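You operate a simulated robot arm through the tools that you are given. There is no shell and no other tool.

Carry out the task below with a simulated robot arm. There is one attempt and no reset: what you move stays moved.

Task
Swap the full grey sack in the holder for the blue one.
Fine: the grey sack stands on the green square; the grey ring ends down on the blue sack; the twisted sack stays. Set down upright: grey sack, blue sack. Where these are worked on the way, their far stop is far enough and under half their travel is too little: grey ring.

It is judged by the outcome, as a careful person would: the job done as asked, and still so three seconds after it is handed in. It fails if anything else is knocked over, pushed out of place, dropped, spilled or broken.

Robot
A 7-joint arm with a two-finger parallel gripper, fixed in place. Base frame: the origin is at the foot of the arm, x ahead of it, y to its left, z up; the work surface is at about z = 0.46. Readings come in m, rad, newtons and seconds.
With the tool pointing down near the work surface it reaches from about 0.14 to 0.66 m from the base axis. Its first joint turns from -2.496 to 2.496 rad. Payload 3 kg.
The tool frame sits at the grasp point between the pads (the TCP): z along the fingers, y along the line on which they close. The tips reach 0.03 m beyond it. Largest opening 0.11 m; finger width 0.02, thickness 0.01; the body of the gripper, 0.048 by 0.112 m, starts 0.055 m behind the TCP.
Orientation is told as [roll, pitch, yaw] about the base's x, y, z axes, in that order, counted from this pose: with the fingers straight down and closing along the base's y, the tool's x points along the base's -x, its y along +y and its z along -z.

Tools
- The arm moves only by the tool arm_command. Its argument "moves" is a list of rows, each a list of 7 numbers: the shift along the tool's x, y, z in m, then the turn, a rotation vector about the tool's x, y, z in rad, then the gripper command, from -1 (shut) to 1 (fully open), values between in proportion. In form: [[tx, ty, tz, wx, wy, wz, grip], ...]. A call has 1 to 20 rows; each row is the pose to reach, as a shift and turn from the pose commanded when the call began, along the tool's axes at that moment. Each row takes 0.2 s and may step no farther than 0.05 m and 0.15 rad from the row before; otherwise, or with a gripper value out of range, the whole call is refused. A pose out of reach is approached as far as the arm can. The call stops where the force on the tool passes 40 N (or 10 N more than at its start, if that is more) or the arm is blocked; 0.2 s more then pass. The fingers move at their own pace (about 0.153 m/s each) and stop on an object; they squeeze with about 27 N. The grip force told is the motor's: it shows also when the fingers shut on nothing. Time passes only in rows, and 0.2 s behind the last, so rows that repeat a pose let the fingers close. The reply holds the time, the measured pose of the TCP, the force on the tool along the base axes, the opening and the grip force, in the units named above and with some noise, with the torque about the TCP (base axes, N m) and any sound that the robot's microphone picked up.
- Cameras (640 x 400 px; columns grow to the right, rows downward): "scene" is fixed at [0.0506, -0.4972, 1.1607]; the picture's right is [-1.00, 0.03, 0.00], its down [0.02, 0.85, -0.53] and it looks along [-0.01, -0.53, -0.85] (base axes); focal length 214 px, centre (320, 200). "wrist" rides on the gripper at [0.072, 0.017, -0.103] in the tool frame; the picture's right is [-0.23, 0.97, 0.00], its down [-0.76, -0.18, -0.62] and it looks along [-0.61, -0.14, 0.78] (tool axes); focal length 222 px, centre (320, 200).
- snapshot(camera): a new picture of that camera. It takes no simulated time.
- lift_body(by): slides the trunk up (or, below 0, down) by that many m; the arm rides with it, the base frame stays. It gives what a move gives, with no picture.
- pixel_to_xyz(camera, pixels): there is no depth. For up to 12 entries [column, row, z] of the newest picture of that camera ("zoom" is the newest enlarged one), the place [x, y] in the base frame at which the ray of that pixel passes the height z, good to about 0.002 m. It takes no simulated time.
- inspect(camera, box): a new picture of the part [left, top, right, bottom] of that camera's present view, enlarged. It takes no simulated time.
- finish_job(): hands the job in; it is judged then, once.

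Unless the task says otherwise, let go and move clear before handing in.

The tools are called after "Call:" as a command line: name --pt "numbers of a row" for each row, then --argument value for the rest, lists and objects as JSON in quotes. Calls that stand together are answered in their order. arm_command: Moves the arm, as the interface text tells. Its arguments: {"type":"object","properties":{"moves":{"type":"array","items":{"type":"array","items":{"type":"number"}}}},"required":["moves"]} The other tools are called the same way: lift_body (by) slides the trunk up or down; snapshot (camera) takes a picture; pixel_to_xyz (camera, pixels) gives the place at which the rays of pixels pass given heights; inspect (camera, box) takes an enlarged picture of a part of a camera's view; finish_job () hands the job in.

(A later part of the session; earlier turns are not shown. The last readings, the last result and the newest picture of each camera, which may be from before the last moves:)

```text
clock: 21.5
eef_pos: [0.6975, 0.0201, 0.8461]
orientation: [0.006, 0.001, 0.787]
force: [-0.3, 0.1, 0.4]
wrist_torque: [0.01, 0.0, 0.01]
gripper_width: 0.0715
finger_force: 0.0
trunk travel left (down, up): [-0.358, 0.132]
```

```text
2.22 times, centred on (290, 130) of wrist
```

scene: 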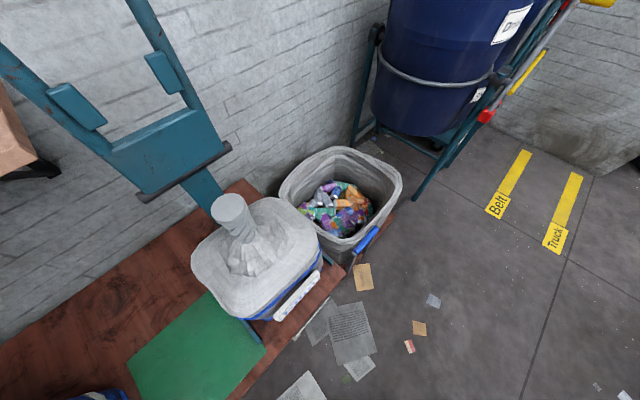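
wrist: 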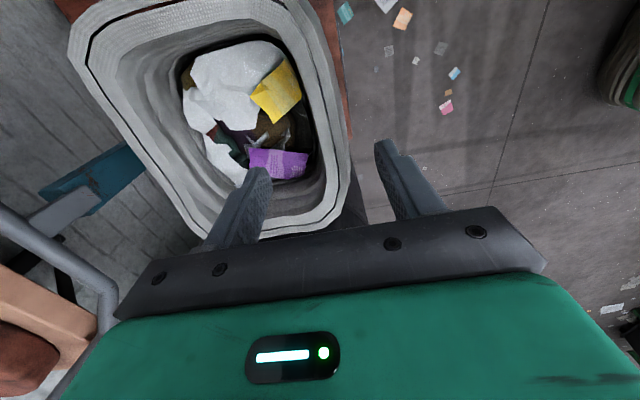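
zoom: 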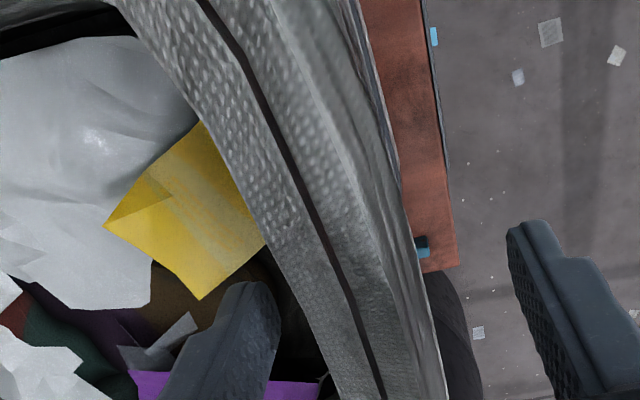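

There's no contact so far and the lip lies between the fingers. I'll close.

Call:
arm_command --pt "0 0 0 0 0 0 -1" --pt "0 0 0 0 0 0 -1" --pt "0 0 0 0 0 0 -1" --pt "0 0 0 0 0 0 -1"

Call:
inspect --camera "wrist" --box '[150, 40, 430, 220]'

```text
clock: 22.5
eef_pos: [0.6963, 0.019, 0.8461]
orientation: [0.005, 0.001, 0.787]
force: [4.1, -2.0, 7.5]
wrist_torque: [-0.75, -0.52, 0.02]
gripper_width: 0.019
finger_force: 26.9
trunk travel left (down, up): [-0.358, 0.132]
```

```text
2.22 times, centred on (290, 130) of wrist
```

zoom: 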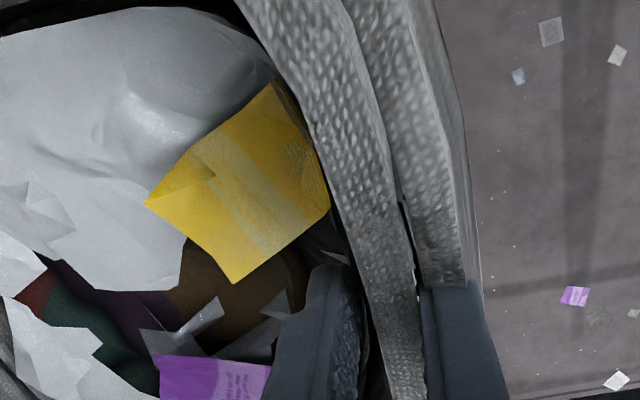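

The rim is held (width 0.019 m, 27 N). I'll lift a little to feel the weight and see how it hangs.

Call:
arm_command --pt "0 0 -0.01 0 0 0 -1" --pt "0 0 -0.02 0 0 0 -1" --pt "0 0 -0.03 0 0 0 -1" --pt "0 0 -0.03 0 0 0 -1"

Call:
snapshot --camera "wrist"

```text
clock: 23.5
eef_pos: [0.6968, 0.0183, 0.8764]
orientation: [0.005, 0.003, 0.79]
force: [-2.9, 1.2, -0.5]
wrist_torque: [0.13, 0.1, -0.04]
gripper_width: 0.0155
finger_force: 27.0
trunk travel left (down, up): [-0.358, 0.132]
```

```text
taken
```

wrist: 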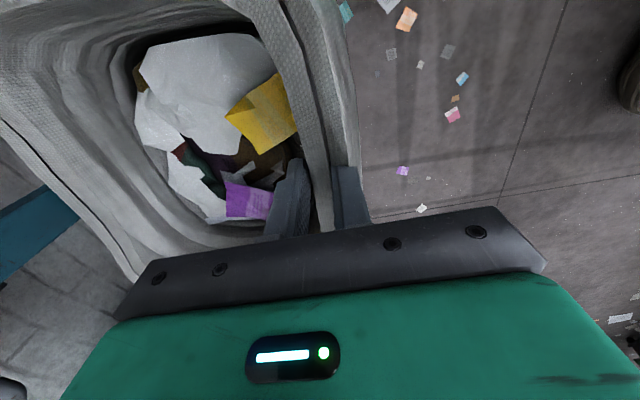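

Almost no weight shows and the width dropped to 0.0155 m, so the fingers may be sliding up the lip. I'll look closely.

Call:
inspect --camera "wrist" --box '[200, 60, 440, 240]'

```text
2.22 times, centred on (320, 150) of wrist
```

zoom: 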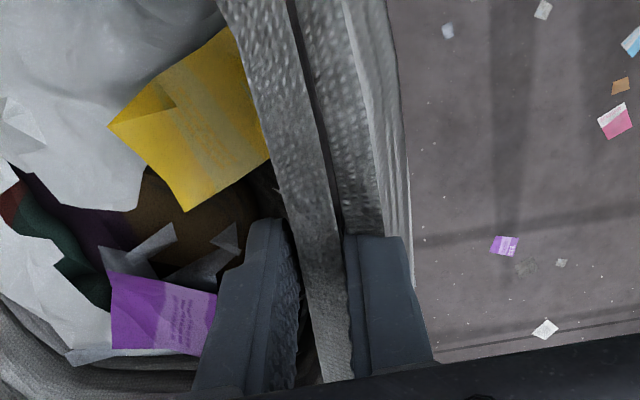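

The lip keeps the same place relative to the fingers, so it did not slip, although the force is near zero. I'll lift further and compare.

Call:
arm_command --pt "0 0 -0.015 0 0 0 -1" --pt "0 0 -0.03 0 0 0 -1" --pt "0 0 -0.045 0 0 0 -1" --pt "0 0 -0.06 0 0 0 -1"

Call:
snapshot --camera "wrist"

Call:
inspect --camera "wrist" --box '[200, 60, 440, 240]'

```text
clock: 24.5
eef_pos: [0.6973, 0.0187, 0.9348]
orientation: [0.005, 0.006, 0.787]
force: [0.4, -0.6, -10.0]
wrist_torque: [0.24, 0.37, -0.01]
gripper_width: 0.0169
finger_force: 26.8
trunk travel left (down, up): [-0.358, 0.132]
```

```text
taken
```

wrist: 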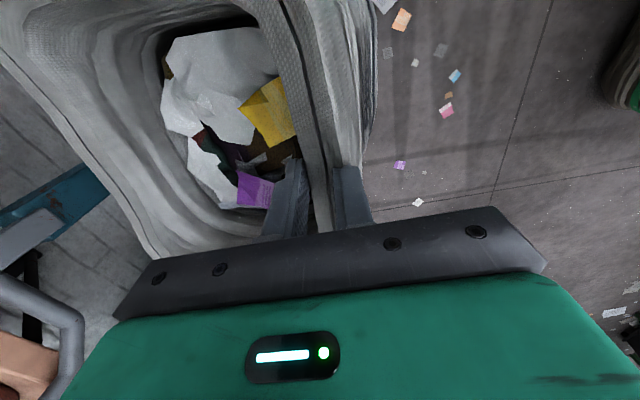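

```text
2.22 times, centred on (320, 150) of wrist
```

zoom: 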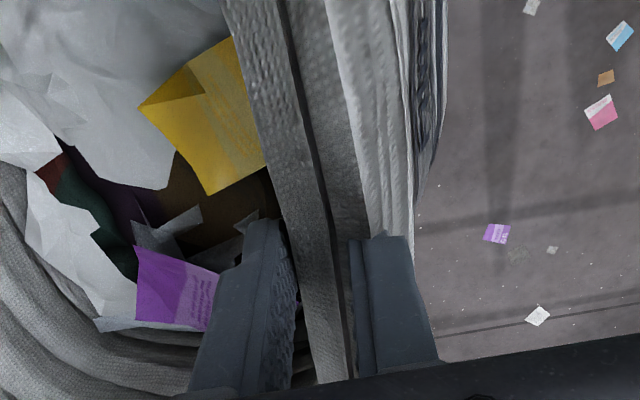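

The sack is coming up with about 10 N, and its front wall is showing, so it tilts as it hangs from its front rim. The contents sit deep, so I'll keep lifting slowly and watch the tilt.

Call:
arm_command --pt "0 0 -0.015 0 0 0 -1" --pt "0 0 -0.03 0 0 0 -1" --pt "0 0 -0.045 0 0 0 -1" --pt "0 0 -0.06 0 0 0 -1" --pt "0 0 -0.06 0 0 0 -1"

Call:
snapshot --camera "wrist"

```text
clock: 25.7
eef_pos: [0.6982, 0.0165, 0.9966]
orientation: [0.004, 0.005, 0.789]
force: [0.0, -0.3, -10.7]
wrist_torque: [0.26, 0.31, -0.02]
gripper_width: 0.017
finger_force: 27.0
trunk travel left (down, up): [-0.358, 0.132]
```

```text
taken
```

wrist: 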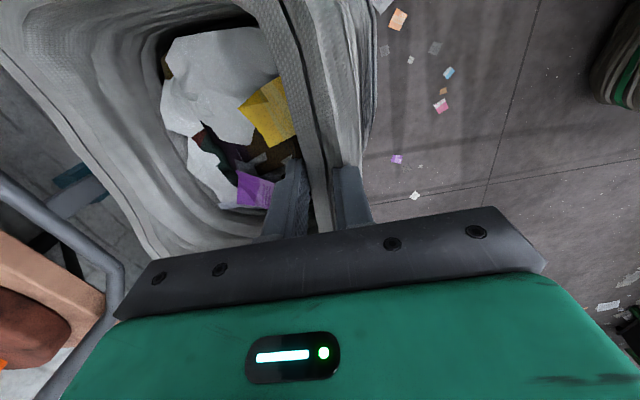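

The sack hangs freely and steadily at 10.7 N, about 1.1 kg, tilted only about 13 degrees, with the contents well inside. I'll raise it while drawing it slightly toward me.

Call:
arm_command --pt "0 0.008 -0.02 0 0 0 -1" --pt "0 0.02 -0.044 0 0 0 -1" --pt "0 0.034 -0.07 0 0 0 -1" --pt "0 0.048 -0.096 0 0 0 -1" --pt "0 0.062 -0.122 0 0 0 -1" --pt "0 0.076 -0.148 0 0 0 -1" --pt "0 0.09 -0.172 0 0 0 -1" --pt "0 0.1 -0.19 0 0 0 -1"

Call:
lift_body --by 0.13

Call:
snapshot --camera "wrist"

Call:
snapshot --camera "scene"

```text
clock: 27.5
eef_pos: [0.6284, 0.0888, 1.1859]
orientation: [0.007, 0.003, 0.788]
force: [-0.2, -0.9, -9.5]
wrist_torque: [0.24, 0.35, -0.02]
gripper_width: 0.017
finger_force: 27.5
trunk travel left (down, up): [-0.358, 0.132]
```

```text
clock: 29.1
eef_pos: [0.6289, 0.0883, 1.316]
orientation: [0.006, 0.004, 0.787]
force: [0.1, -1.0, -9.1]
wrist_torque: [0.22, 0.29, -0.01]
gripper_width: 0.017
finger_force: 26.5
trunk travel left (down, up): [-0.488, 0.002]
```

```text
taken
```

wrist: 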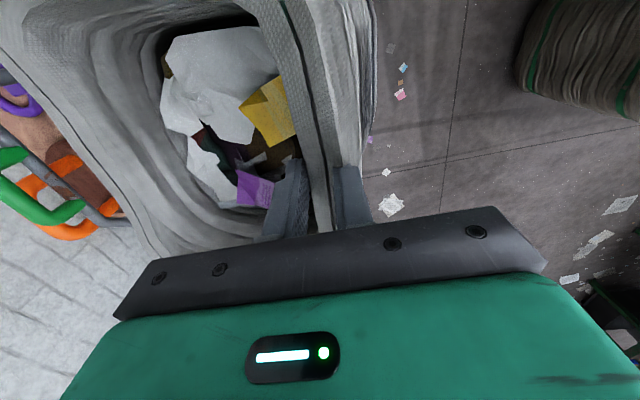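

```text
taken
```

scene: 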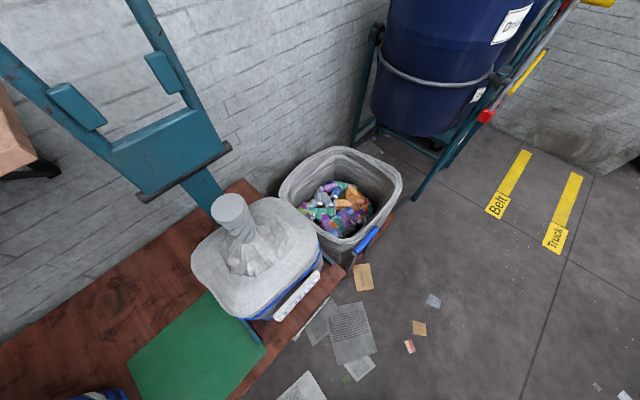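

The load is steady with the bottom just above the blue rim's height. I'll raise a touch more and carry it along the row, in front of and above the blue sack, toward the green square.

Call:
arm_command --pt "0 0 -0.015 0 0 0 -1" --pt "0 0 -0.028 0 0 0 -1" --pt "0.015 0 -0.028 0 0 0 -1" --pt "0.045 0 -0.028 0 0 0 -1" --pt "0.08 0 -0.028 0 0 0 -1" --pt "0.115 0 -0.028 0 0 0 -1" --pt "0.15 0 -0.028 0 0 0 -1" --pt "0.185 0 -0.028 0 0 0 -1" --pt "0.22 0 -0.028 0 0 0 -1" --pt "0.255 0 -0.028 0 0 0 -1" --pt "0.29 0 -0.028 0 0 0 -1" --pt "0.325 0 -0.028 0 0 0 -1" --pt "0.36 0 -0.028 0 0 0 -1" --pt "0.395 0 -0.028 0 0 0 -1" --pt "0.43 0 -0.028 0 0 0 -1" --pt "0.465 0 -0.028 0 0 0 -1" --pt "0.5 0 -0.028 0 0 0 -1" --pt "0.53 0 -0.028 0 0 0 -1" --pt "0.55 0 -0.028 0 0 0 -1" --pt "0.565 0 -0.028 0 0 0 -1"

Call:
snapshot --camera "wrist"

Call:
snapshot --camera "scene"

```text
clock: 33.3
eef_pos: [0.2281, -0.3122, 1.3468]
orientation: [0.003, 0.0, 0.788]
force: [0.7, -0.3, -10.5]
wrist_torque: [0.22, 0.31, -0.03]
gripper_width: 0.0167
finger_force: 27.2
trunk travel left (down, up): [-0.488, 0.002]
```

```text
taken
```

wrist: 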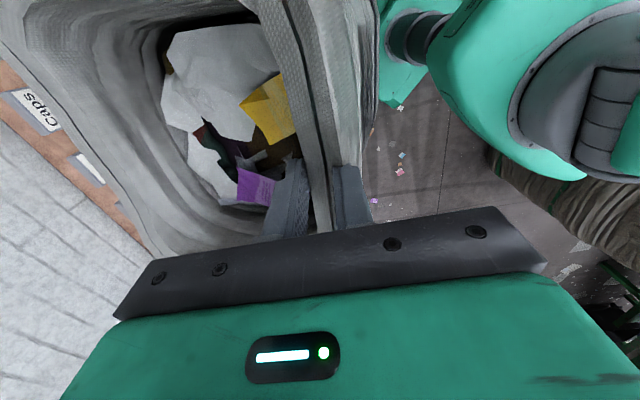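

```text
taken
```

scene: 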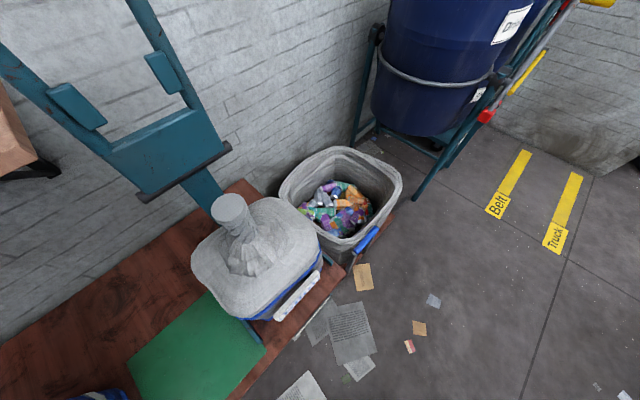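

The load is steady at 10.5 N. I'm over the lane of the green square (u = -0.06) with about 0.05 m clearance on each side to the blue and twisted sacks. I'll move it back over the square.

Call:
arm_command --pt "0 -0.015 0 0 0 0 -1" --pt "0 -0.045 0 0 0 0 -1" --pt "0 -0.075 0 0 0 0 -1" --pt "0 -0.105 0 0 0 0 -1" --pt "0 -0.135 0 0 0 0 -1" --pt "0 -0.16 0 0 0 0 -1" --pt "0 -0.172 0 0 0 0 -1" --pt "0 -0.172 0.02 0 0 0 -1" --pt "0 -0.172 0.05 0 0 0 -1" --pt "0 -0.172 0.085 0 0 0 -1" --pt "0 -0.172 0.12 0 0 0 -1" --pt "0 -0.172 0.155 0 0 0 -1" --pt "0 -0.172 0.185 0 0 0 -1" --pt "0 -0.172 0.205 0 0 0 -1"

Call:
snapshot --camera "wrist"

Call:
snapshot --camera "scene"

```text
clock: 36.3
eef_pos: [0.3504, -0.4333, 1.1403]
orientation: [0.006, 0.005, 0.787]
force: [-1.0, 0.3, -9.7]
wrist_torque: [0.23, 0.24, -0.02]
gripper_width: 0.0167
finger_force: 26.6
trunk travel left (down, up): [-0.488, 0.002]
```

```text
taken
```

wrist: 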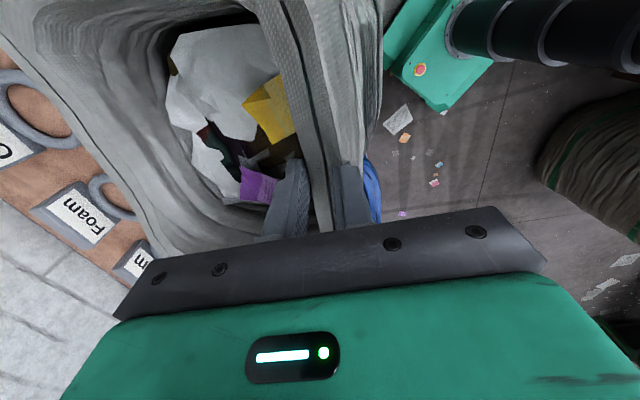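

```text
taken
```

scene: 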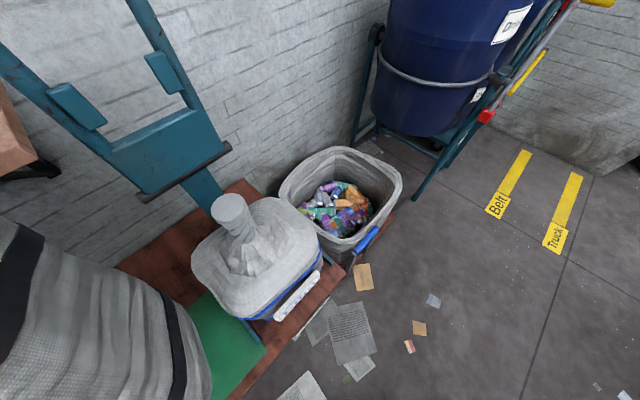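

The sack's lower half now shows in the scene view, descending behind the twisted sack with clear space. I'll lower it to just above the bench.

Call:
arm_command --pt "0 0 0.02 0 0 0 -1" --pt "0 0 0.05 0 0 0 -1" --pt "0 0 0.085 0 0 0 -1" --pt "0 0 0.12 0 0 0 -1" --pt "0 0 0.155 0 0 0 -1" --pt "0 0 0.185 0 0 0 -1" --pt "0 0 0.21 0 0 0 -1" --pt "0 0 0.225 0 0 0 -1"

Call:
snapshot --camera "scene"

Call:
snapshot --camera "wrist"

```text
clock: 38.1
eef_pos: [0.3512, -0.434, 0.9154]
orientation: [0.003, 0.002, 0.787]
force: [-0.4, 0.0, -8.8]
wrist_torque: [0.15, 0.25, 0.0]
gripper_width: 0.0166
finger_force: 27.1
trunk travel left (down, up): [-0.488, 0.002]
```

```text
taken
```

scene: 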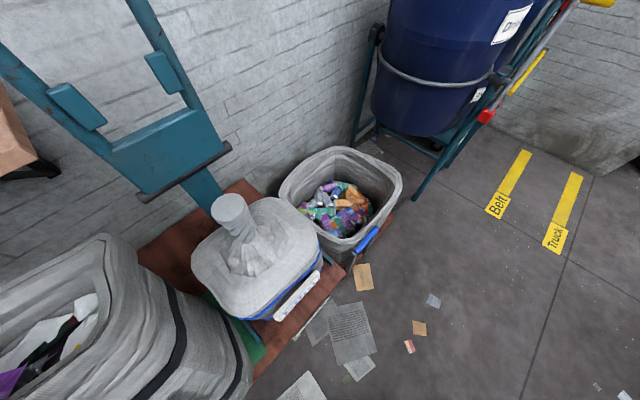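

```text
taken
```

wrist: 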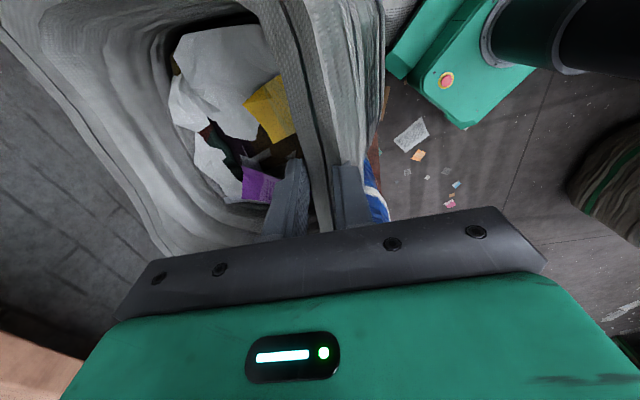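

The sack hangs over the green square between its neighbours with no contact. I'll lower slowly until its back edge touches.

Call:
arm_command --pt "0 0 0.01 0 0 0 -1" --pt "0 0 0.02 0 0 0 -1" --pt "0 0 0.028 0 0 0 -1"

```text
clock: 38.9
eef_pos: [0.3492, -0.4322, 0.8899]
orientation: [0.004, 0.001, 0.788]
force: [-10.3, 2.4, 28.7]
wrist_torque: [0.29, 0.88, -0.06]
gripper_width: 0.0182
finger_force: 26.9
trunk travel left (down, up): [-0.488, 0.002]
```

The back edge touched at TCP z of about 0.893 (28.7 N). I'll lift it just clear and tilt the wrist by 0.3 rad to level the sack in the air, watching whether the grip carries it.

Call:
arm_command --pt "0 0 -0.015 0 0 0 -1" --pt "0 0 -0.035 0 0 0 -1" --pt "0 0 -0.045 0.06 0 0 -1" --pt "0 0 -0.045 0.12 0 0 -1" --pt "0 0 -0.045 0.18 0 0 -1" --pt "0 0 -0.045 0.24 0 0 -1" --pt "0 0 -0.045 0.3 0 0 -1"

Call:
snapshot --camera "wrist"

Call:
snapshot --camera "scene"

```text
clock: 40.5
eef_pos: [0.351, -0.4319, 0.9337]
orientation: [-0.297, 0.0, 0.789]
force: [0.3, 0.0, -9.7]
wrist_torque: [0.42, 0.43, 0.01]
gripper_width: 0.0218
finger_force: 27.8
trunk travel left (down, up): [-0.488, 0.002]
```

```text
taken
```

wrist: 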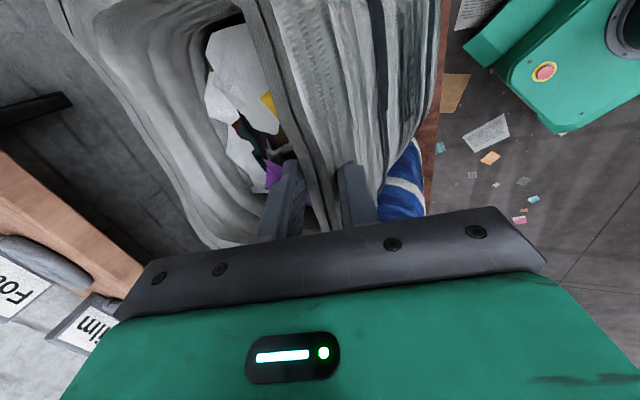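

```text
taken
```

scene: 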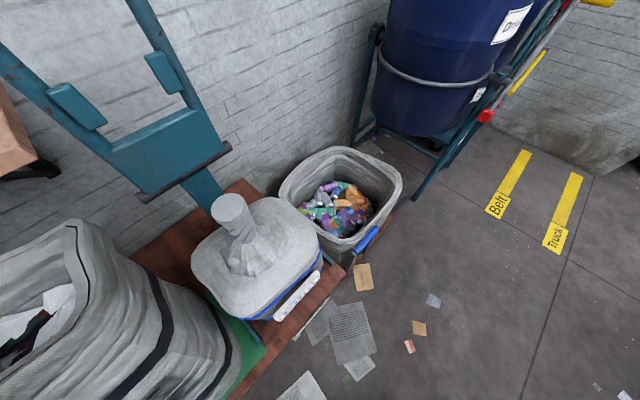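

The grip holds and takes a bit more of the moment, so the sack hangs closer to level. I'll shift it 0.02 m back, staying clear of the sloping board's edge, and lower again to touch.

Call:
arm_command --pt "0 -0.01 0.003 0 0 0 -1" --pt "0 -0.021 0.0065 0 0 0 -1" --pt "0 -0.018 0.0161 0 0 0 -1" --pt "0 -0.015 0.0256 0 0 0 -1" --pt "0 -0.0121 0.0352 0 0 0 -1" --pt "0 -0.0105 0.04 0 0 0 -1"

Call:
snapshot --camera "wrist"

```text
clock: 41.9
eef_pos: [0.3644, -0.4484, 0.8965]
orientation: [-0.295, 0.001, 0.789]
force: [0.7, 0.3, -0.3]
wrist_torque: [-0.03, -0.04, 0.0]
gripper_width: 0.0
finger_force: 27.1
trunk travel left (down, up): [-0.488, 0.002]
```

```text
taken
```

wrist: 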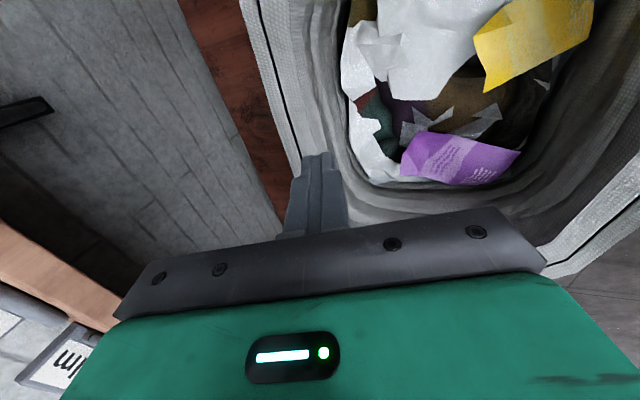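

The grip has slipped (width 0) and the sack is now on the near side of the fingers. I'll check at once how it stands.

Call:
snapshot --camera "scene"

Call:
inspect --camera "scene" --box '[0, 180, 320, 400]'

```text
taken
```

scene: 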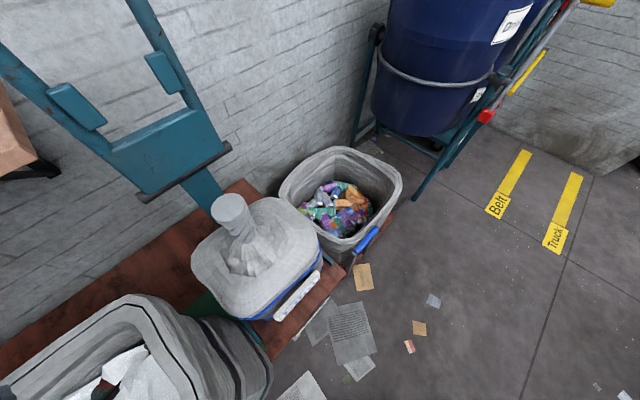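

```text
1.82 times, centred on (160, 290) of scene
```

zoom: 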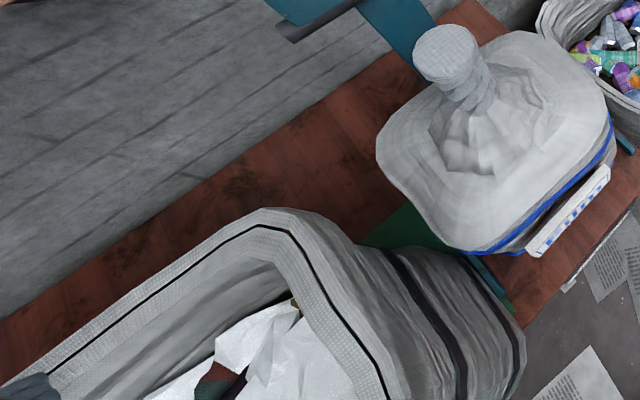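

The sack looks upright but has come down nearer to me than the centre of the square. I'll raise the hand straight up, level it, and look down on it.

Call:
arm_command --pt "0 -0.0118 -0.0382 0 0 0 -1" --pt "0 -0.0237 -0.0764 0 0 0 -1" --pt "0 -0.0355 -0.1146 -0.1 0 0 -1" --pt "0 -0.0474 -0.1528 -0.2 0 0 0" --pt "0 -0.0592 -0.191 -0.297 0 0 1"

Call:
snapshot --camera "wrist"

```text
clock: 43.1
eef_pos: [0.3647, -0.4472, 1.0986]
orientation: [0.003, 0.002, 0.789]
force: [-0.6, 0.0, 0.2]
wrist_torque: [0.03, 0.03, -0.01]
gripper_width: 0.1099
finger_force: 0.1
trunk travel left (down, up): [-0.488, 0.002]
```

```text
taken
```

wrist: 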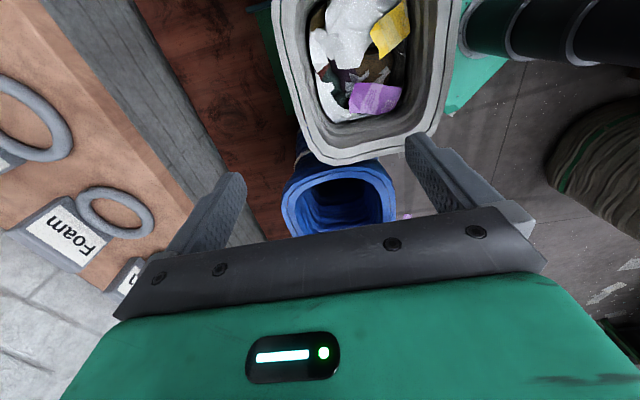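

The grey sack stands upright at (365,70), but it sits forward of the blue sack's line and part of the green square shows behind it at (270,40). I'll measure its rim.

Call:
pixel_to_xyz --camera "wrist" --pixels '[[275, 30, 0.87], [302, 135, 0.87], [320, 163, 0.87], [415, 145, 0.87], [437, 120, 0.87], [455, 20, 0.87], [284, 195, 0.87], [388, 170, 0.87], [265, 5, 0.46], [275, 90, 0.46], [293, 112, 0.46]]'

Call:
inspect --camera "wrist" --box '[180, 0, 480, 190]'

```text
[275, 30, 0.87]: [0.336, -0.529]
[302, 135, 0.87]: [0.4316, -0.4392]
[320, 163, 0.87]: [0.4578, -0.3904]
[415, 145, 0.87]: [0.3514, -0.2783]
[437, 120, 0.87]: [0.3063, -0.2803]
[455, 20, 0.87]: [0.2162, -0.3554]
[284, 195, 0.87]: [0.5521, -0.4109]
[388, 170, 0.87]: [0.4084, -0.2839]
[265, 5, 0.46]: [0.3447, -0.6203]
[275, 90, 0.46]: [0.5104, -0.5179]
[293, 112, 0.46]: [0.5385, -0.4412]
```

```text
2.11 times, centred on (330, 95) of wrist
```

zoom: 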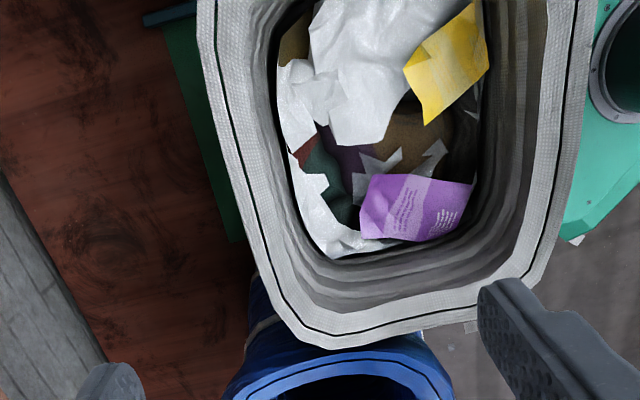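

The sack stands upright at about u = -0.065, v = 0.41 to 0.615, so its centre is roughly 0.075 m too near the front. I'll take the front rim again, raise it only slightly, and slide the sack back onto the square.

Call:
arm_command --pt "0.002 0.039 0 0 0 0 1" --pt "0.004 0.078 0 0 0 0 1" --pt "0.006 0.117 0 0 0 0 0.3" --pt "0.007 0.155 0 0 0 0 0.3" --pt "0.007 0.155 0.04 0 0 0 0.3" --pt "0.007 0.155 0.08 0 0 0 0.3" --pt "0.007 0.155 0.12 0 0 0 0.3" --pt "0.007 0.155 0.14 0 0 0 0.3"

Call:
inspect --camera "wrist" --box '[150, 40, 430, 220]'

Call:
pixel_to_xyz --camera "zoom" --pixels '[[380, 150, 0.87], [430, 140, 0.87], [400, 230, 0.87], [450, 220, 0.87]]'

```text
clock: 44.9
eef_pos: [0.2503, -0.344, 0.9579]
orientation: [0.0, 0.001, 0.787]
force: [0.4, 0.5, 0.0]
wrist_torque: [0.0, 0.01, -0.02]
gripper_width: 0.0715
finger_force: 0.2
trunk travel left (down, up): [-0.488, 0.002]
```

```text
2.22 times, centred on (290, 130) of wrist
```

zoom: 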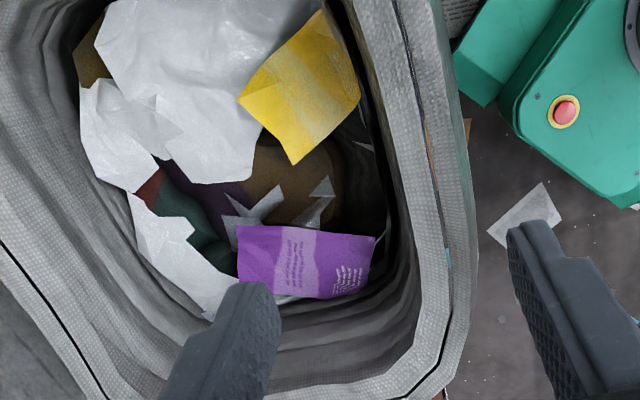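

```text
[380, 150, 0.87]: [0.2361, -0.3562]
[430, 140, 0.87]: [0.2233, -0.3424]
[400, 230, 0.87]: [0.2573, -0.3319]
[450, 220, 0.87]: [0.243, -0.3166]
```

The lip's centre is nearer v = 0.40, so I'll shift 0.02 m, lower to z of about 0.842 and close.

Call:
arm_command --pt "0 0.02 0.03 0 0 0 0.3" --pt "0 0.02 0.06 0 0 0 0.3" --pt "0 0.02 0.09 0 0 0 0.3" --pt "0 0.02 0.116 0 0 0 0.3" --pt "0 0.02 0.116 0 0 0 -1" --pt "0 0.02 0.116 0 0 0 -1" --pt "0 0.02 0.116 0 0 0 -1"

Call:
inspect --camera "wrist" --box '[150, 40, 430, 220]'

```text
clock: 46.5
eef_pos: [0.2373, -0.331, 0.8424]
orientation: [0.0, 0.002, 0.789]
force: [4.4, -0.8, 3.3]
wrist_torque: [-0.37, -1.27, 0.26]
gripper_width: 0.0184
finger_force: 27.4
trunk travel left (down, up): [-0.488, 0.002]
```

```text
2.22 times, centred on (290, 130) of wrist
```

zoom: 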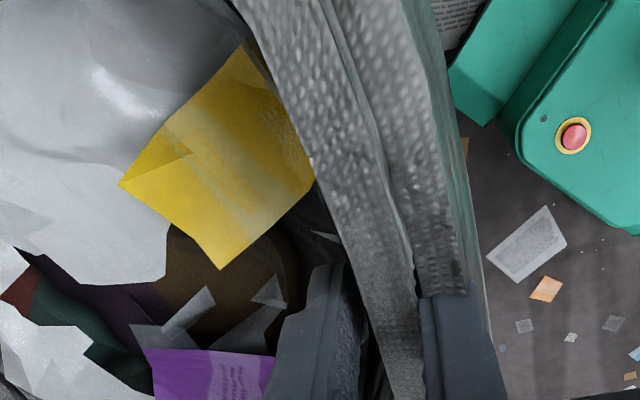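

The rim is held again (0.0184 m). I'll lift it 0.03 m and push it back 0.088 m, with the rear edge still sliding on the bench.

Call:
arm_command --pt "0 0 -0.012 0 0 0 -1" --pt "0 0 -0.024 0 0 0 -1" --pt "0 0 -0.035 0 0 0 -1" --pt "0 -0.015 -0.035 0 0 0 -1" --pt "0 -0.03 -0.035 0 0 0 -1" --pt "0 -0.045 -0.035 0 0 0 -1"

Call:
snapshot --camera "wrist"

Call:
snapshot --camera "scene"

```text
clock: 47.9
eef_pos: [0.2671, -0.3617, 0.8767]
orientation: [0.001, 0.001, 0.787]
force: [0.5, -0.3, -10.5]
wrist_torque: [0.52, 0.49, -0.02]
gripper_width: 0.0157
finger_force: 27.1
trunk travel left (down, up): [-0.488, 0.002]
```

```text
taken
```

wrist: 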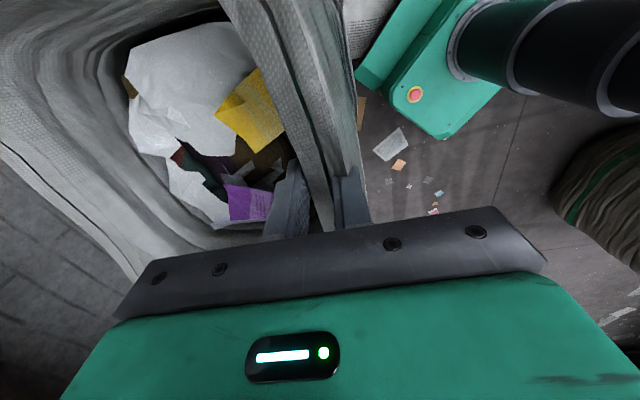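

```text
taken
```

scene: 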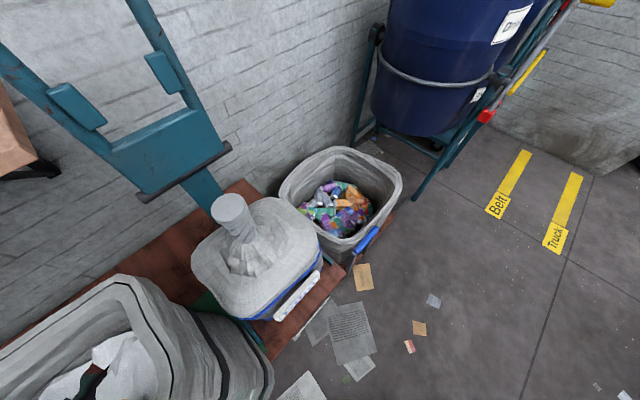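

The sack is now carried nearly level, with the full 10.5 N in hand and the front wall barely showing. I'll finish the shift and lower it gently.

Call:
arm_command --pt "0 -0.015 0 0 0 0 -1" --pt "0 -0.03 0 0 0 0 -1" --pt "0 -0.043 0 0 0 0 -1" --pt "0 -0.046 0 0 0 0 -1" --pt "0 -0.046 0.008 0 0 0 -1" --pt "0 -0.046 0.016 0 0 0 -1"

```text
clock: 49.3
eef_pos: [0.3006, -0.3951, 0.8612]
orientation: [0.0, 0.001, 0.789]
force: [-2.6, 2.4, 4.5]
wrist_torque: [-0.3, 0.18, 0.03]
gripper_width: 0.0157
finger_force: 27.4
trunk travel left (down, up): [-0.488, 0.002]
```

It has touched down (force now +4.5 N upward) at v of about 0.492. I'll check the view before letting go.

Call:
arm_command --pt "0 0 0.003 0 0 0 -1"

Call:
snapshot --camera "wrist"

Call:
snapshot --camera "scene"

```text
clock: 49.7
eef_pos: [0.2998, -0.3938, 0.8587]
orientation: [0.0, 0.002, 0.789]
force: [-4.8, 2.3, 7.0]
wrist_torque: [-0.11, -0.15, -0.04]
gripper_width: 0.0157
finger_force: 27.3
trunk travel left (down, up): [-0.488, 0.002]
```

```text
taken
```

wrist: 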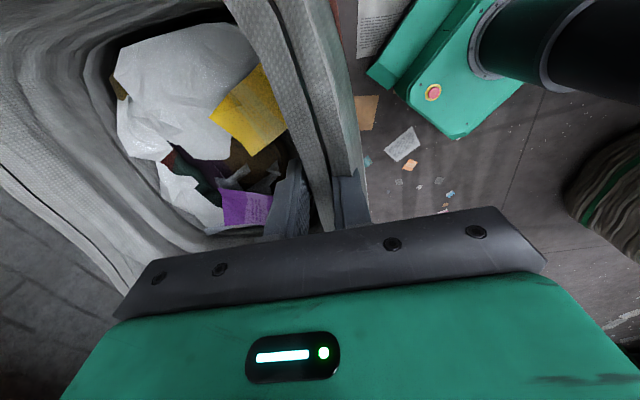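

```text
taken
```

scene: 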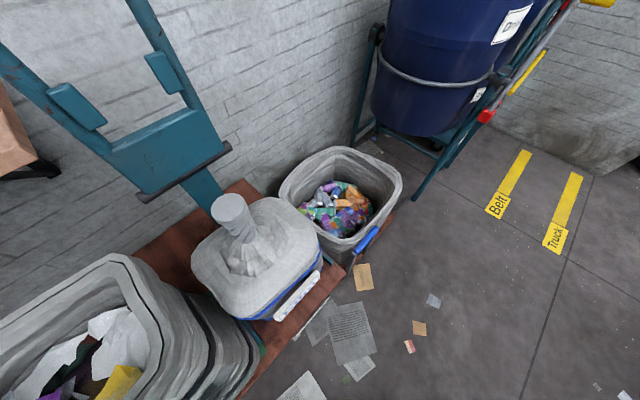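

The sack stands upright, resting on the square. I'll open the fingers and rise straight up.

Call:
arm_command --pt "0 0 0 0 0 0 -0.5" --pt "0 0 0 0 0 0 0" --pt "0 0 0 0 0 0 0.1" --pt "0 0 -0.03 0 0 0 0.1" --pt "0 0 -0.07 0 0 0 0.1" --pt "0 0 -0.11 0 0 0 0.1" --pt "0 0.0 -0.15 0 0 0 0.1" --pt "0 -0.03 -0.19 0 0 0 1" --pt "0 -0.06 -0.23 0 0 0 1"

Call:
snapshot --camera "wrist"

Call:
snapshot --camera "scene"

```text
clock: 51.7
eef_pos: [0.3434, -0.4364, 1.0888]
orientation: [0.001, 0.001, 0.791]
force: [0.4, 0.1, 1.1]
wrist_torque: [0.02, 0.01, 0.0]
gripper_width: 0.1099
finger_force: 0.1
trunk travel left (down, up): [-0.488, 0.002]
```

```text
taken
```

wrist: 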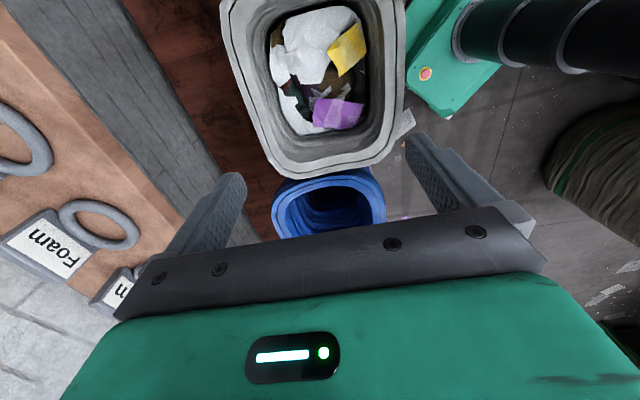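

```text
taken
```

scene: 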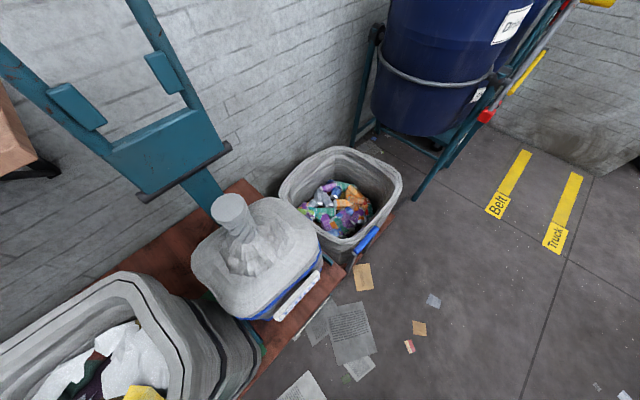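

The grey sack stands free and upright. I'll measure where it ended up.

Call:
pixel_to_xyz --camera "wrist" --pixels '[[222, 20, 0.87], [258, 140, 0.87], [285, 177, 0.87], [375, 160, 0.87], [400, 120, 0.87], [405, 20, 0.87], [274, 190, 0.87], [386, 190, 0.87], [240, 230, 0.46], [190, 40, 0.46]]'

Call:
inspect --camera "scene" --box '[0, 200, 320, 400]'

```text
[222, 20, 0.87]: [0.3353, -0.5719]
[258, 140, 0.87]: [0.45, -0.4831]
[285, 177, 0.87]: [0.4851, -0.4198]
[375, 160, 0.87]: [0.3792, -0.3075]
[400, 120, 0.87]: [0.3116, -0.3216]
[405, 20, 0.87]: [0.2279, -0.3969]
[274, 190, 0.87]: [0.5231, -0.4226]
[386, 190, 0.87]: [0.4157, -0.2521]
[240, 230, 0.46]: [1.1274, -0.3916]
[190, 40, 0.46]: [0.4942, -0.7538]
```

```text
2.00 times, centred on (160, 300) of scene
```

zoom: 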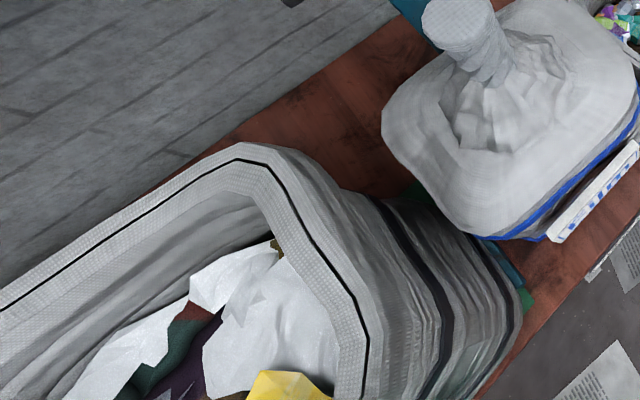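

The rim measures as v of about 0.445 to 0.655, and a strip of green shows at the front corner (zoom (525,300)). I'll look at the base from in front to see exactly how it stands on the square.

Call:
arm_command --pt "0 0.05 -0.01 0 0 0 1" --pt "0 0.1 -0.01 0 0 0 1" --pt "0 0.15 -0.01 0 0 0 1" --pt "0 0.2 -0.01 0 0 0 1" --pt "0 0.25 -0.01 0 0 0 1" --pt "0.04 0.28 0 0 0 0 1" --pt "0.085 0.3 0.01 0 0 0 1" --pt "0.13 0.3 0.02 0 0 0 1" --pt "0.17 0.3 0.04 0 0 0 1"

Call:
snapshot --camera "wrist"

```text
refused: row 1 steps farther than a row can; nothing moved
```

```text
taken
```

wrist: 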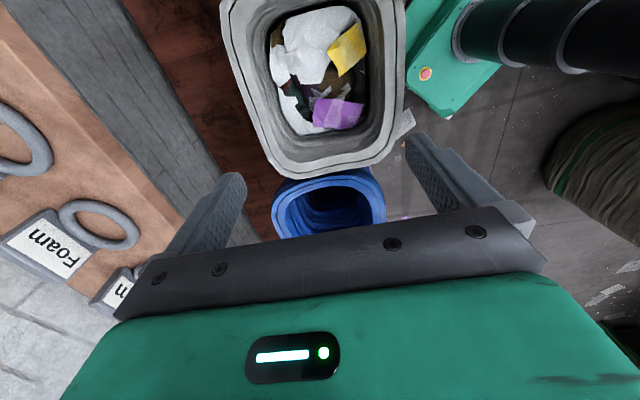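

The call was refused because a step was too long and nothing moved. The picture still shows the sack upright, so I'll redo the same move with shorter steps.

Call:
arm_command --pt "0 0.045 -0.01 0 0 0 1" --pt "0 0.09 -0.01 0 0 0 1" --pt "0 0.135 -0.01 0 0 0 1" --pt "0 0.18 -0.01 0 0 0 1" --pt "0 0.225 -0.01 0 0 0 1" --pt "0.02 0.265 -0.01 0 0 0 1" --pt "0.05 0.295 0 0 0 0 1" --pt "0.09 0.3 0.01 0 0 0 1" --pt "0.13 0.3 0.02 0 0 0 1" --pt "0.17 0.3 0.04 0 0 0 1"

Call:
snapshot --camera "wrist"

```text
clock: 53.9
eef_pos: [0.0102, -0.3463, 1.0494]
orientation: [0.003, 0.002, 0.787]
force: [1.1, -0.3, 0.2]
wrist_torque: [-0.06, -0.01, 0.0]
gripper_width: 0.1098
finger_force: 0.1
out of reach, approached as far as the arm can: row 5, 6, 7, 8, 9
trunk travel left (down, up): [-0.488, 0.002]
```

```text
taken
```

wrist: 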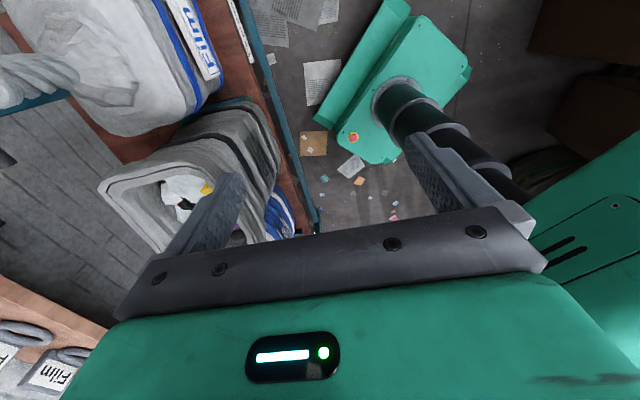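

Call:
inspect --camera "wrist" --box '[90, 70, 330, 250]'

```text
2.22 times, centred on (210, 160) of wrist
```

zoom: 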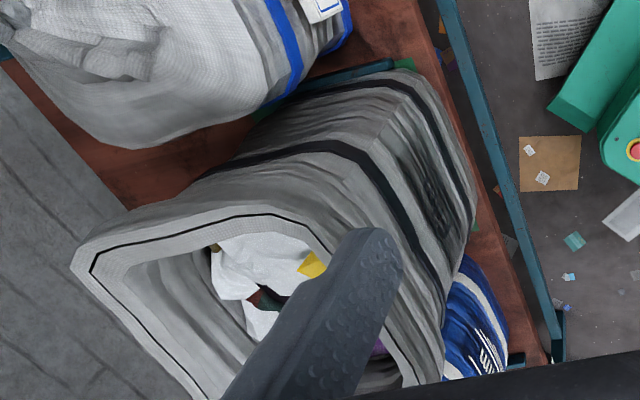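

Slivers of green show at the front corners, zoom (408,62) and (475,230), so the sack's front edge is close to the square's front edge. I'll measure that.

Call:
pixel_to_xyz --camera "zoom" --pixels '[[414, 62, 0.46], [478, 230, 0.46], [400, 60, 0.46], [430, 78, 0.47], [470, 175, 0.47], [478, 215, 0.47], [455, 120, 0.47], [508, 340, 0.47], [540, 360, 0.46], [415, 0, 0.46], [390, 66, 0.46], [300, 90, 0.46]]'

```text
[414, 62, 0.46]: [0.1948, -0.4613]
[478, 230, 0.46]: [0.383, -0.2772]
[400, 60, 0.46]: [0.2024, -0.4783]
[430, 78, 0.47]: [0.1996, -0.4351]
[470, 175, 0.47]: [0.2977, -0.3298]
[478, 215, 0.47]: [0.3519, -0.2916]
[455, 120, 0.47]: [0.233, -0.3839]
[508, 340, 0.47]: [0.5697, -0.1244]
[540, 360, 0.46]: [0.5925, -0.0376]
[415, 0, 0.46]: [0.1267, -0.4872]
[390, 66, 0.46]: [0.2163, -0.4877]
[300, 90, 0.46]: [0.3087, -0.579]
```

The sack's front edge is about 0.02 m in front of the green square's front edge (v = 0.465), while its sideways position is good. I'll grip the front rim again and carry it about 0.05 m farther back.

Call:
arm_command --pt "-0.03 -0.025 0 0 0 0 1" --pt "-0.06 -0.055 0 0 0 0 1" --pt "-0.09 -0.085 0 0 0 0 1" --pt "-0.12 -0.115 0 0 0 0 1" --pt "-0.15 -0.15 0 0 0 0 0.3" --pt "-0.17 -0.18 0.01 0 0 0 0.3" --pt "-0.176 -0.204 0.04 0 0 0 0.3" --pt "-0.176 -0.204 0.08 0 0 0 0.3"

Call:
inspect --camera "wrist" --box '[150, 40, 430, 220]'

Call:
pixel_to_xyz --camera "zoom" --pixels '[[380, 150, 0.87], [430, 140, 0.87], [400, 230, 0.87], [450, 220, 0.87]]'

```text
clock: 55.7
eef_pos: [0.2802, -0.3648, 0.9662]
orientation: [0.001, 0.001, 0.787]
force: [-0.3, 0.4, 0.5]
wrist_torque: [-0.03, -0.03, 0.01]
gripper_width: 0.0714
finger_force: 0.0
trunk travel left (down, up): [-0.488, 0.002]
```

```text
2.22 times, centred on (290, 130) of wrist
```

zoom: 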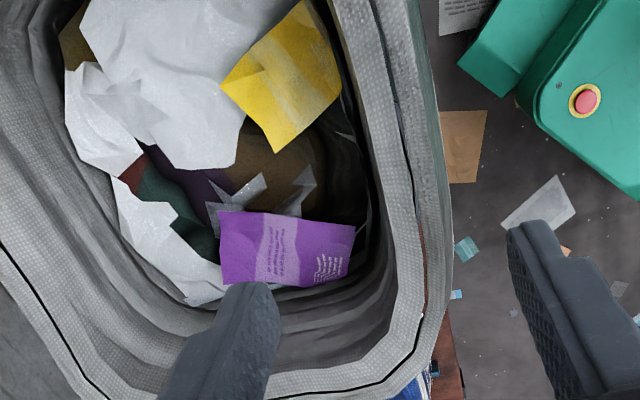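

```text
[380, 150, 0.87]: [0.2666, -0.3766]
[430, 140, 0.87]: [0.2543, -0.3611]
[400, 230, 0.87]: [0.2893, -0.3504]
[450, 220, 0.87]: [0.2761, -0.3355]
```

The lip is centred at v = 0.444. I'll grip there, lift 0.035 m and carry it to TCP v of about 0.54, since the rim settles back roughly 0.05 m on release.

Call:
arm_command --pt "0 0.012 0.04 0 0 0 0.3" --pt "0 0.012 0.08 0 0 0 0.3" --pt "0 0.012 0.11 0 0 0 0.3" --pt "0 0.012 0.125 0 0 0 0.3" --pt "0 0.012 0.125 0 0 0 -1" --pt "0 0.012 0.125 0 0 0 -1" --pt "0 0.012 0.125 0 0 0 -1" --pt "0 0.012 0.113 0 0 0 -1" --pt "0 0.012 0.1 0 0 0 -1" --pt "0 0.012 0.09 0 0 0 -1" --pt "0 0.012 0.088 0 0 0 -1"

Call:
snapshot --camera "wrist"

```text
clock: 58.1
eef_pos: [0.2718, -0.3573, 0.8793]
orientation: [0.0, 0.003, 0.789]
force: [0.0, 0.6, -9.5]
wrist_torque: [0.43, 0.47, -0.03]
gripper_width: 0.0166
finger_force: 27.1
trunk travel left (down, up): [-0.488, 0.002]
```

```text
taken
```

wrist: 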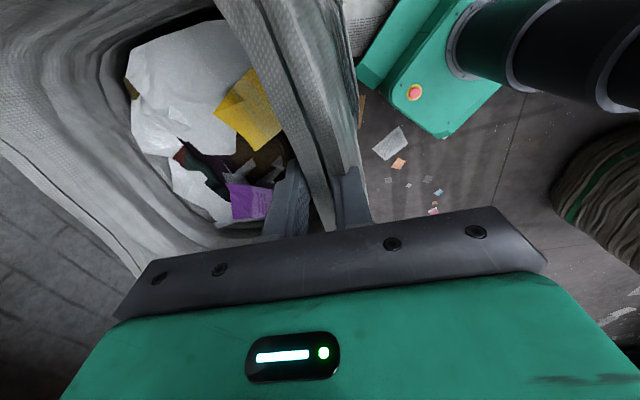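

The sack is up again with 9.5 N and nearly level. I'll carry it back and set it down.

Call:
arm_command --pt "0 -0.015 -0.003 0 0 0 -1" --pt "0 -0.035 -0.003 0 0 0 -1" --pt "0 -0.055 -0.003 0 0 0 -1" --pt "0 -0.075 -0.003 0 0 0 -1" --pt "0 -0.09 -0.003 0 0 0 -1" --pt "0 -0.096 -0.003 0 0 0 -1" --pt "0 -0.096 0.006 0 0 0 -1" --pt "0 -0.096 0.014 0 0 0 -1"

```text
clock: 59.9
eef_pos: [0.3391, -0.425, 0.8659]
orientation: [0.0, 0.001, 0.786]
force: [-5.1, 3.1, 11.0]
wrist_torque: [0.34, -0.2, 0.07]
gripper_width: 0.0162
finger_force: 27.7
trunk travel left (down, up): [-0.488, 0.002]
```

It has touched down. I'll ease the rim forward and down so it stands fully before letting go.

Call:
arm_command --pt "0 0.01 0.001 0 0 0 -1" --pt "0 0.02 0.003 0 0 0 -1" --pt "0 0.028 0.006 0 0 0 -1"

Call:
snapshot --camera "wrist"

```text
clock: 60.7
eef_pos: [0.3185, -0.4044, 0.8588]
orientation: [0.001, 0.004, 0.787]
force: [0.8, -1.4, -6.2]
wrist_torque: [-0.2, -0.17, -0.1]
gripper_width: 0.0162
finger_force: 27.3
trunk travel left (down, up): [-0.488, 0.002]
```

```text
taken
```

wrist: 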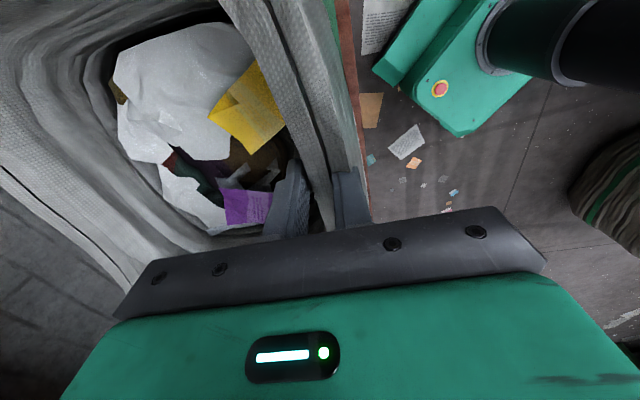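

Green now shows in front of the sack at (330,10), and it looks level. I'll lower the last bit, release and rise.

Call:
arm_command --pt "0 0 0.004 0 0 0 -1" --pt "0 0 0.007 0 0 0 -0.6" --pt "0 0 0.007 0 0 0 -0.2" --pt "0 0 0.007 0 0 0 0.1" --pt "0 0 0.007 0 0 0 0.1" --pt "0 0 -0.03 0 0 0 0.1" --pt "0 0 -0.07 0 0 0 0.1" --pt "0 0 -0.11 0 0 0 0.1" --pt "0 0 -0.15 0 0 0 0.1" --pt "0 -0.03 -0.18 0 0 0 1" --pt "0 -0.05 -0.22 0 0 0 1"

Call:
snapshot --camera "wrist"

Call:
pixel_to_xyz --camera "wrist" --pixels '[[222, 20, 0.87], [258, 140, 0.87], [400, 120, 0.87], [405, 20, 0.87], [405, 20, 0.46]]'

Call:
inspect --camera "scene" --box '[0, 200, 320, 400]'

```text
clock: 63.1
eef_pos: [0.3559, -0.4391, 1.0821]
orientation: [0.002, 0.002, 0.787]
force: [-0.1, 1.0, -0.2]
wrist_torque: [-0.01, 0.02, 0.0]
gripper_width: 0.11
finger_force: 0.1
trunk travel left (down, up): [-0.488, 0.002]
```

```text
taken
```

wrist: 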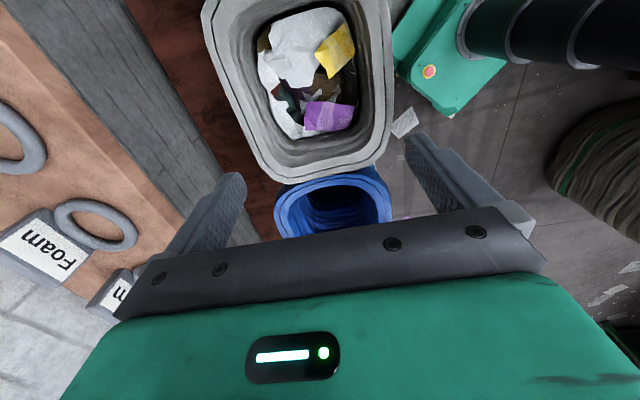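

```text
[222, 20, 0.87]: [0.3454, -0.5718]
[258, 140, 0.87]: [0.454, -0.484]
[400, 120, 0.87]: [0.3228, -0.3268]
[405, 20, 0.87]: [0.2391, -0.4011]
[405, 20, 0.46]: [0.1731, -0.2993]
```

```text
2.00 times, centred on (160, 300) of scene
```

zoom: 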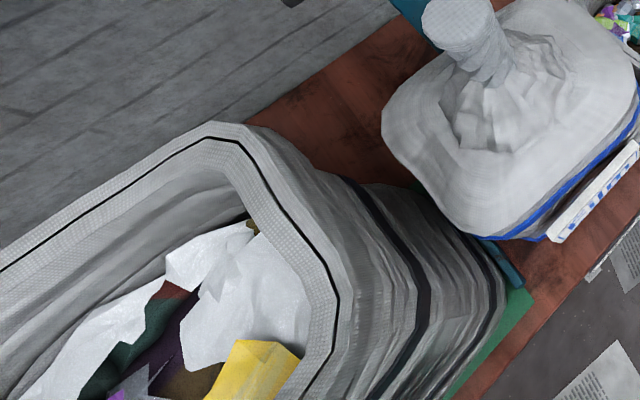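

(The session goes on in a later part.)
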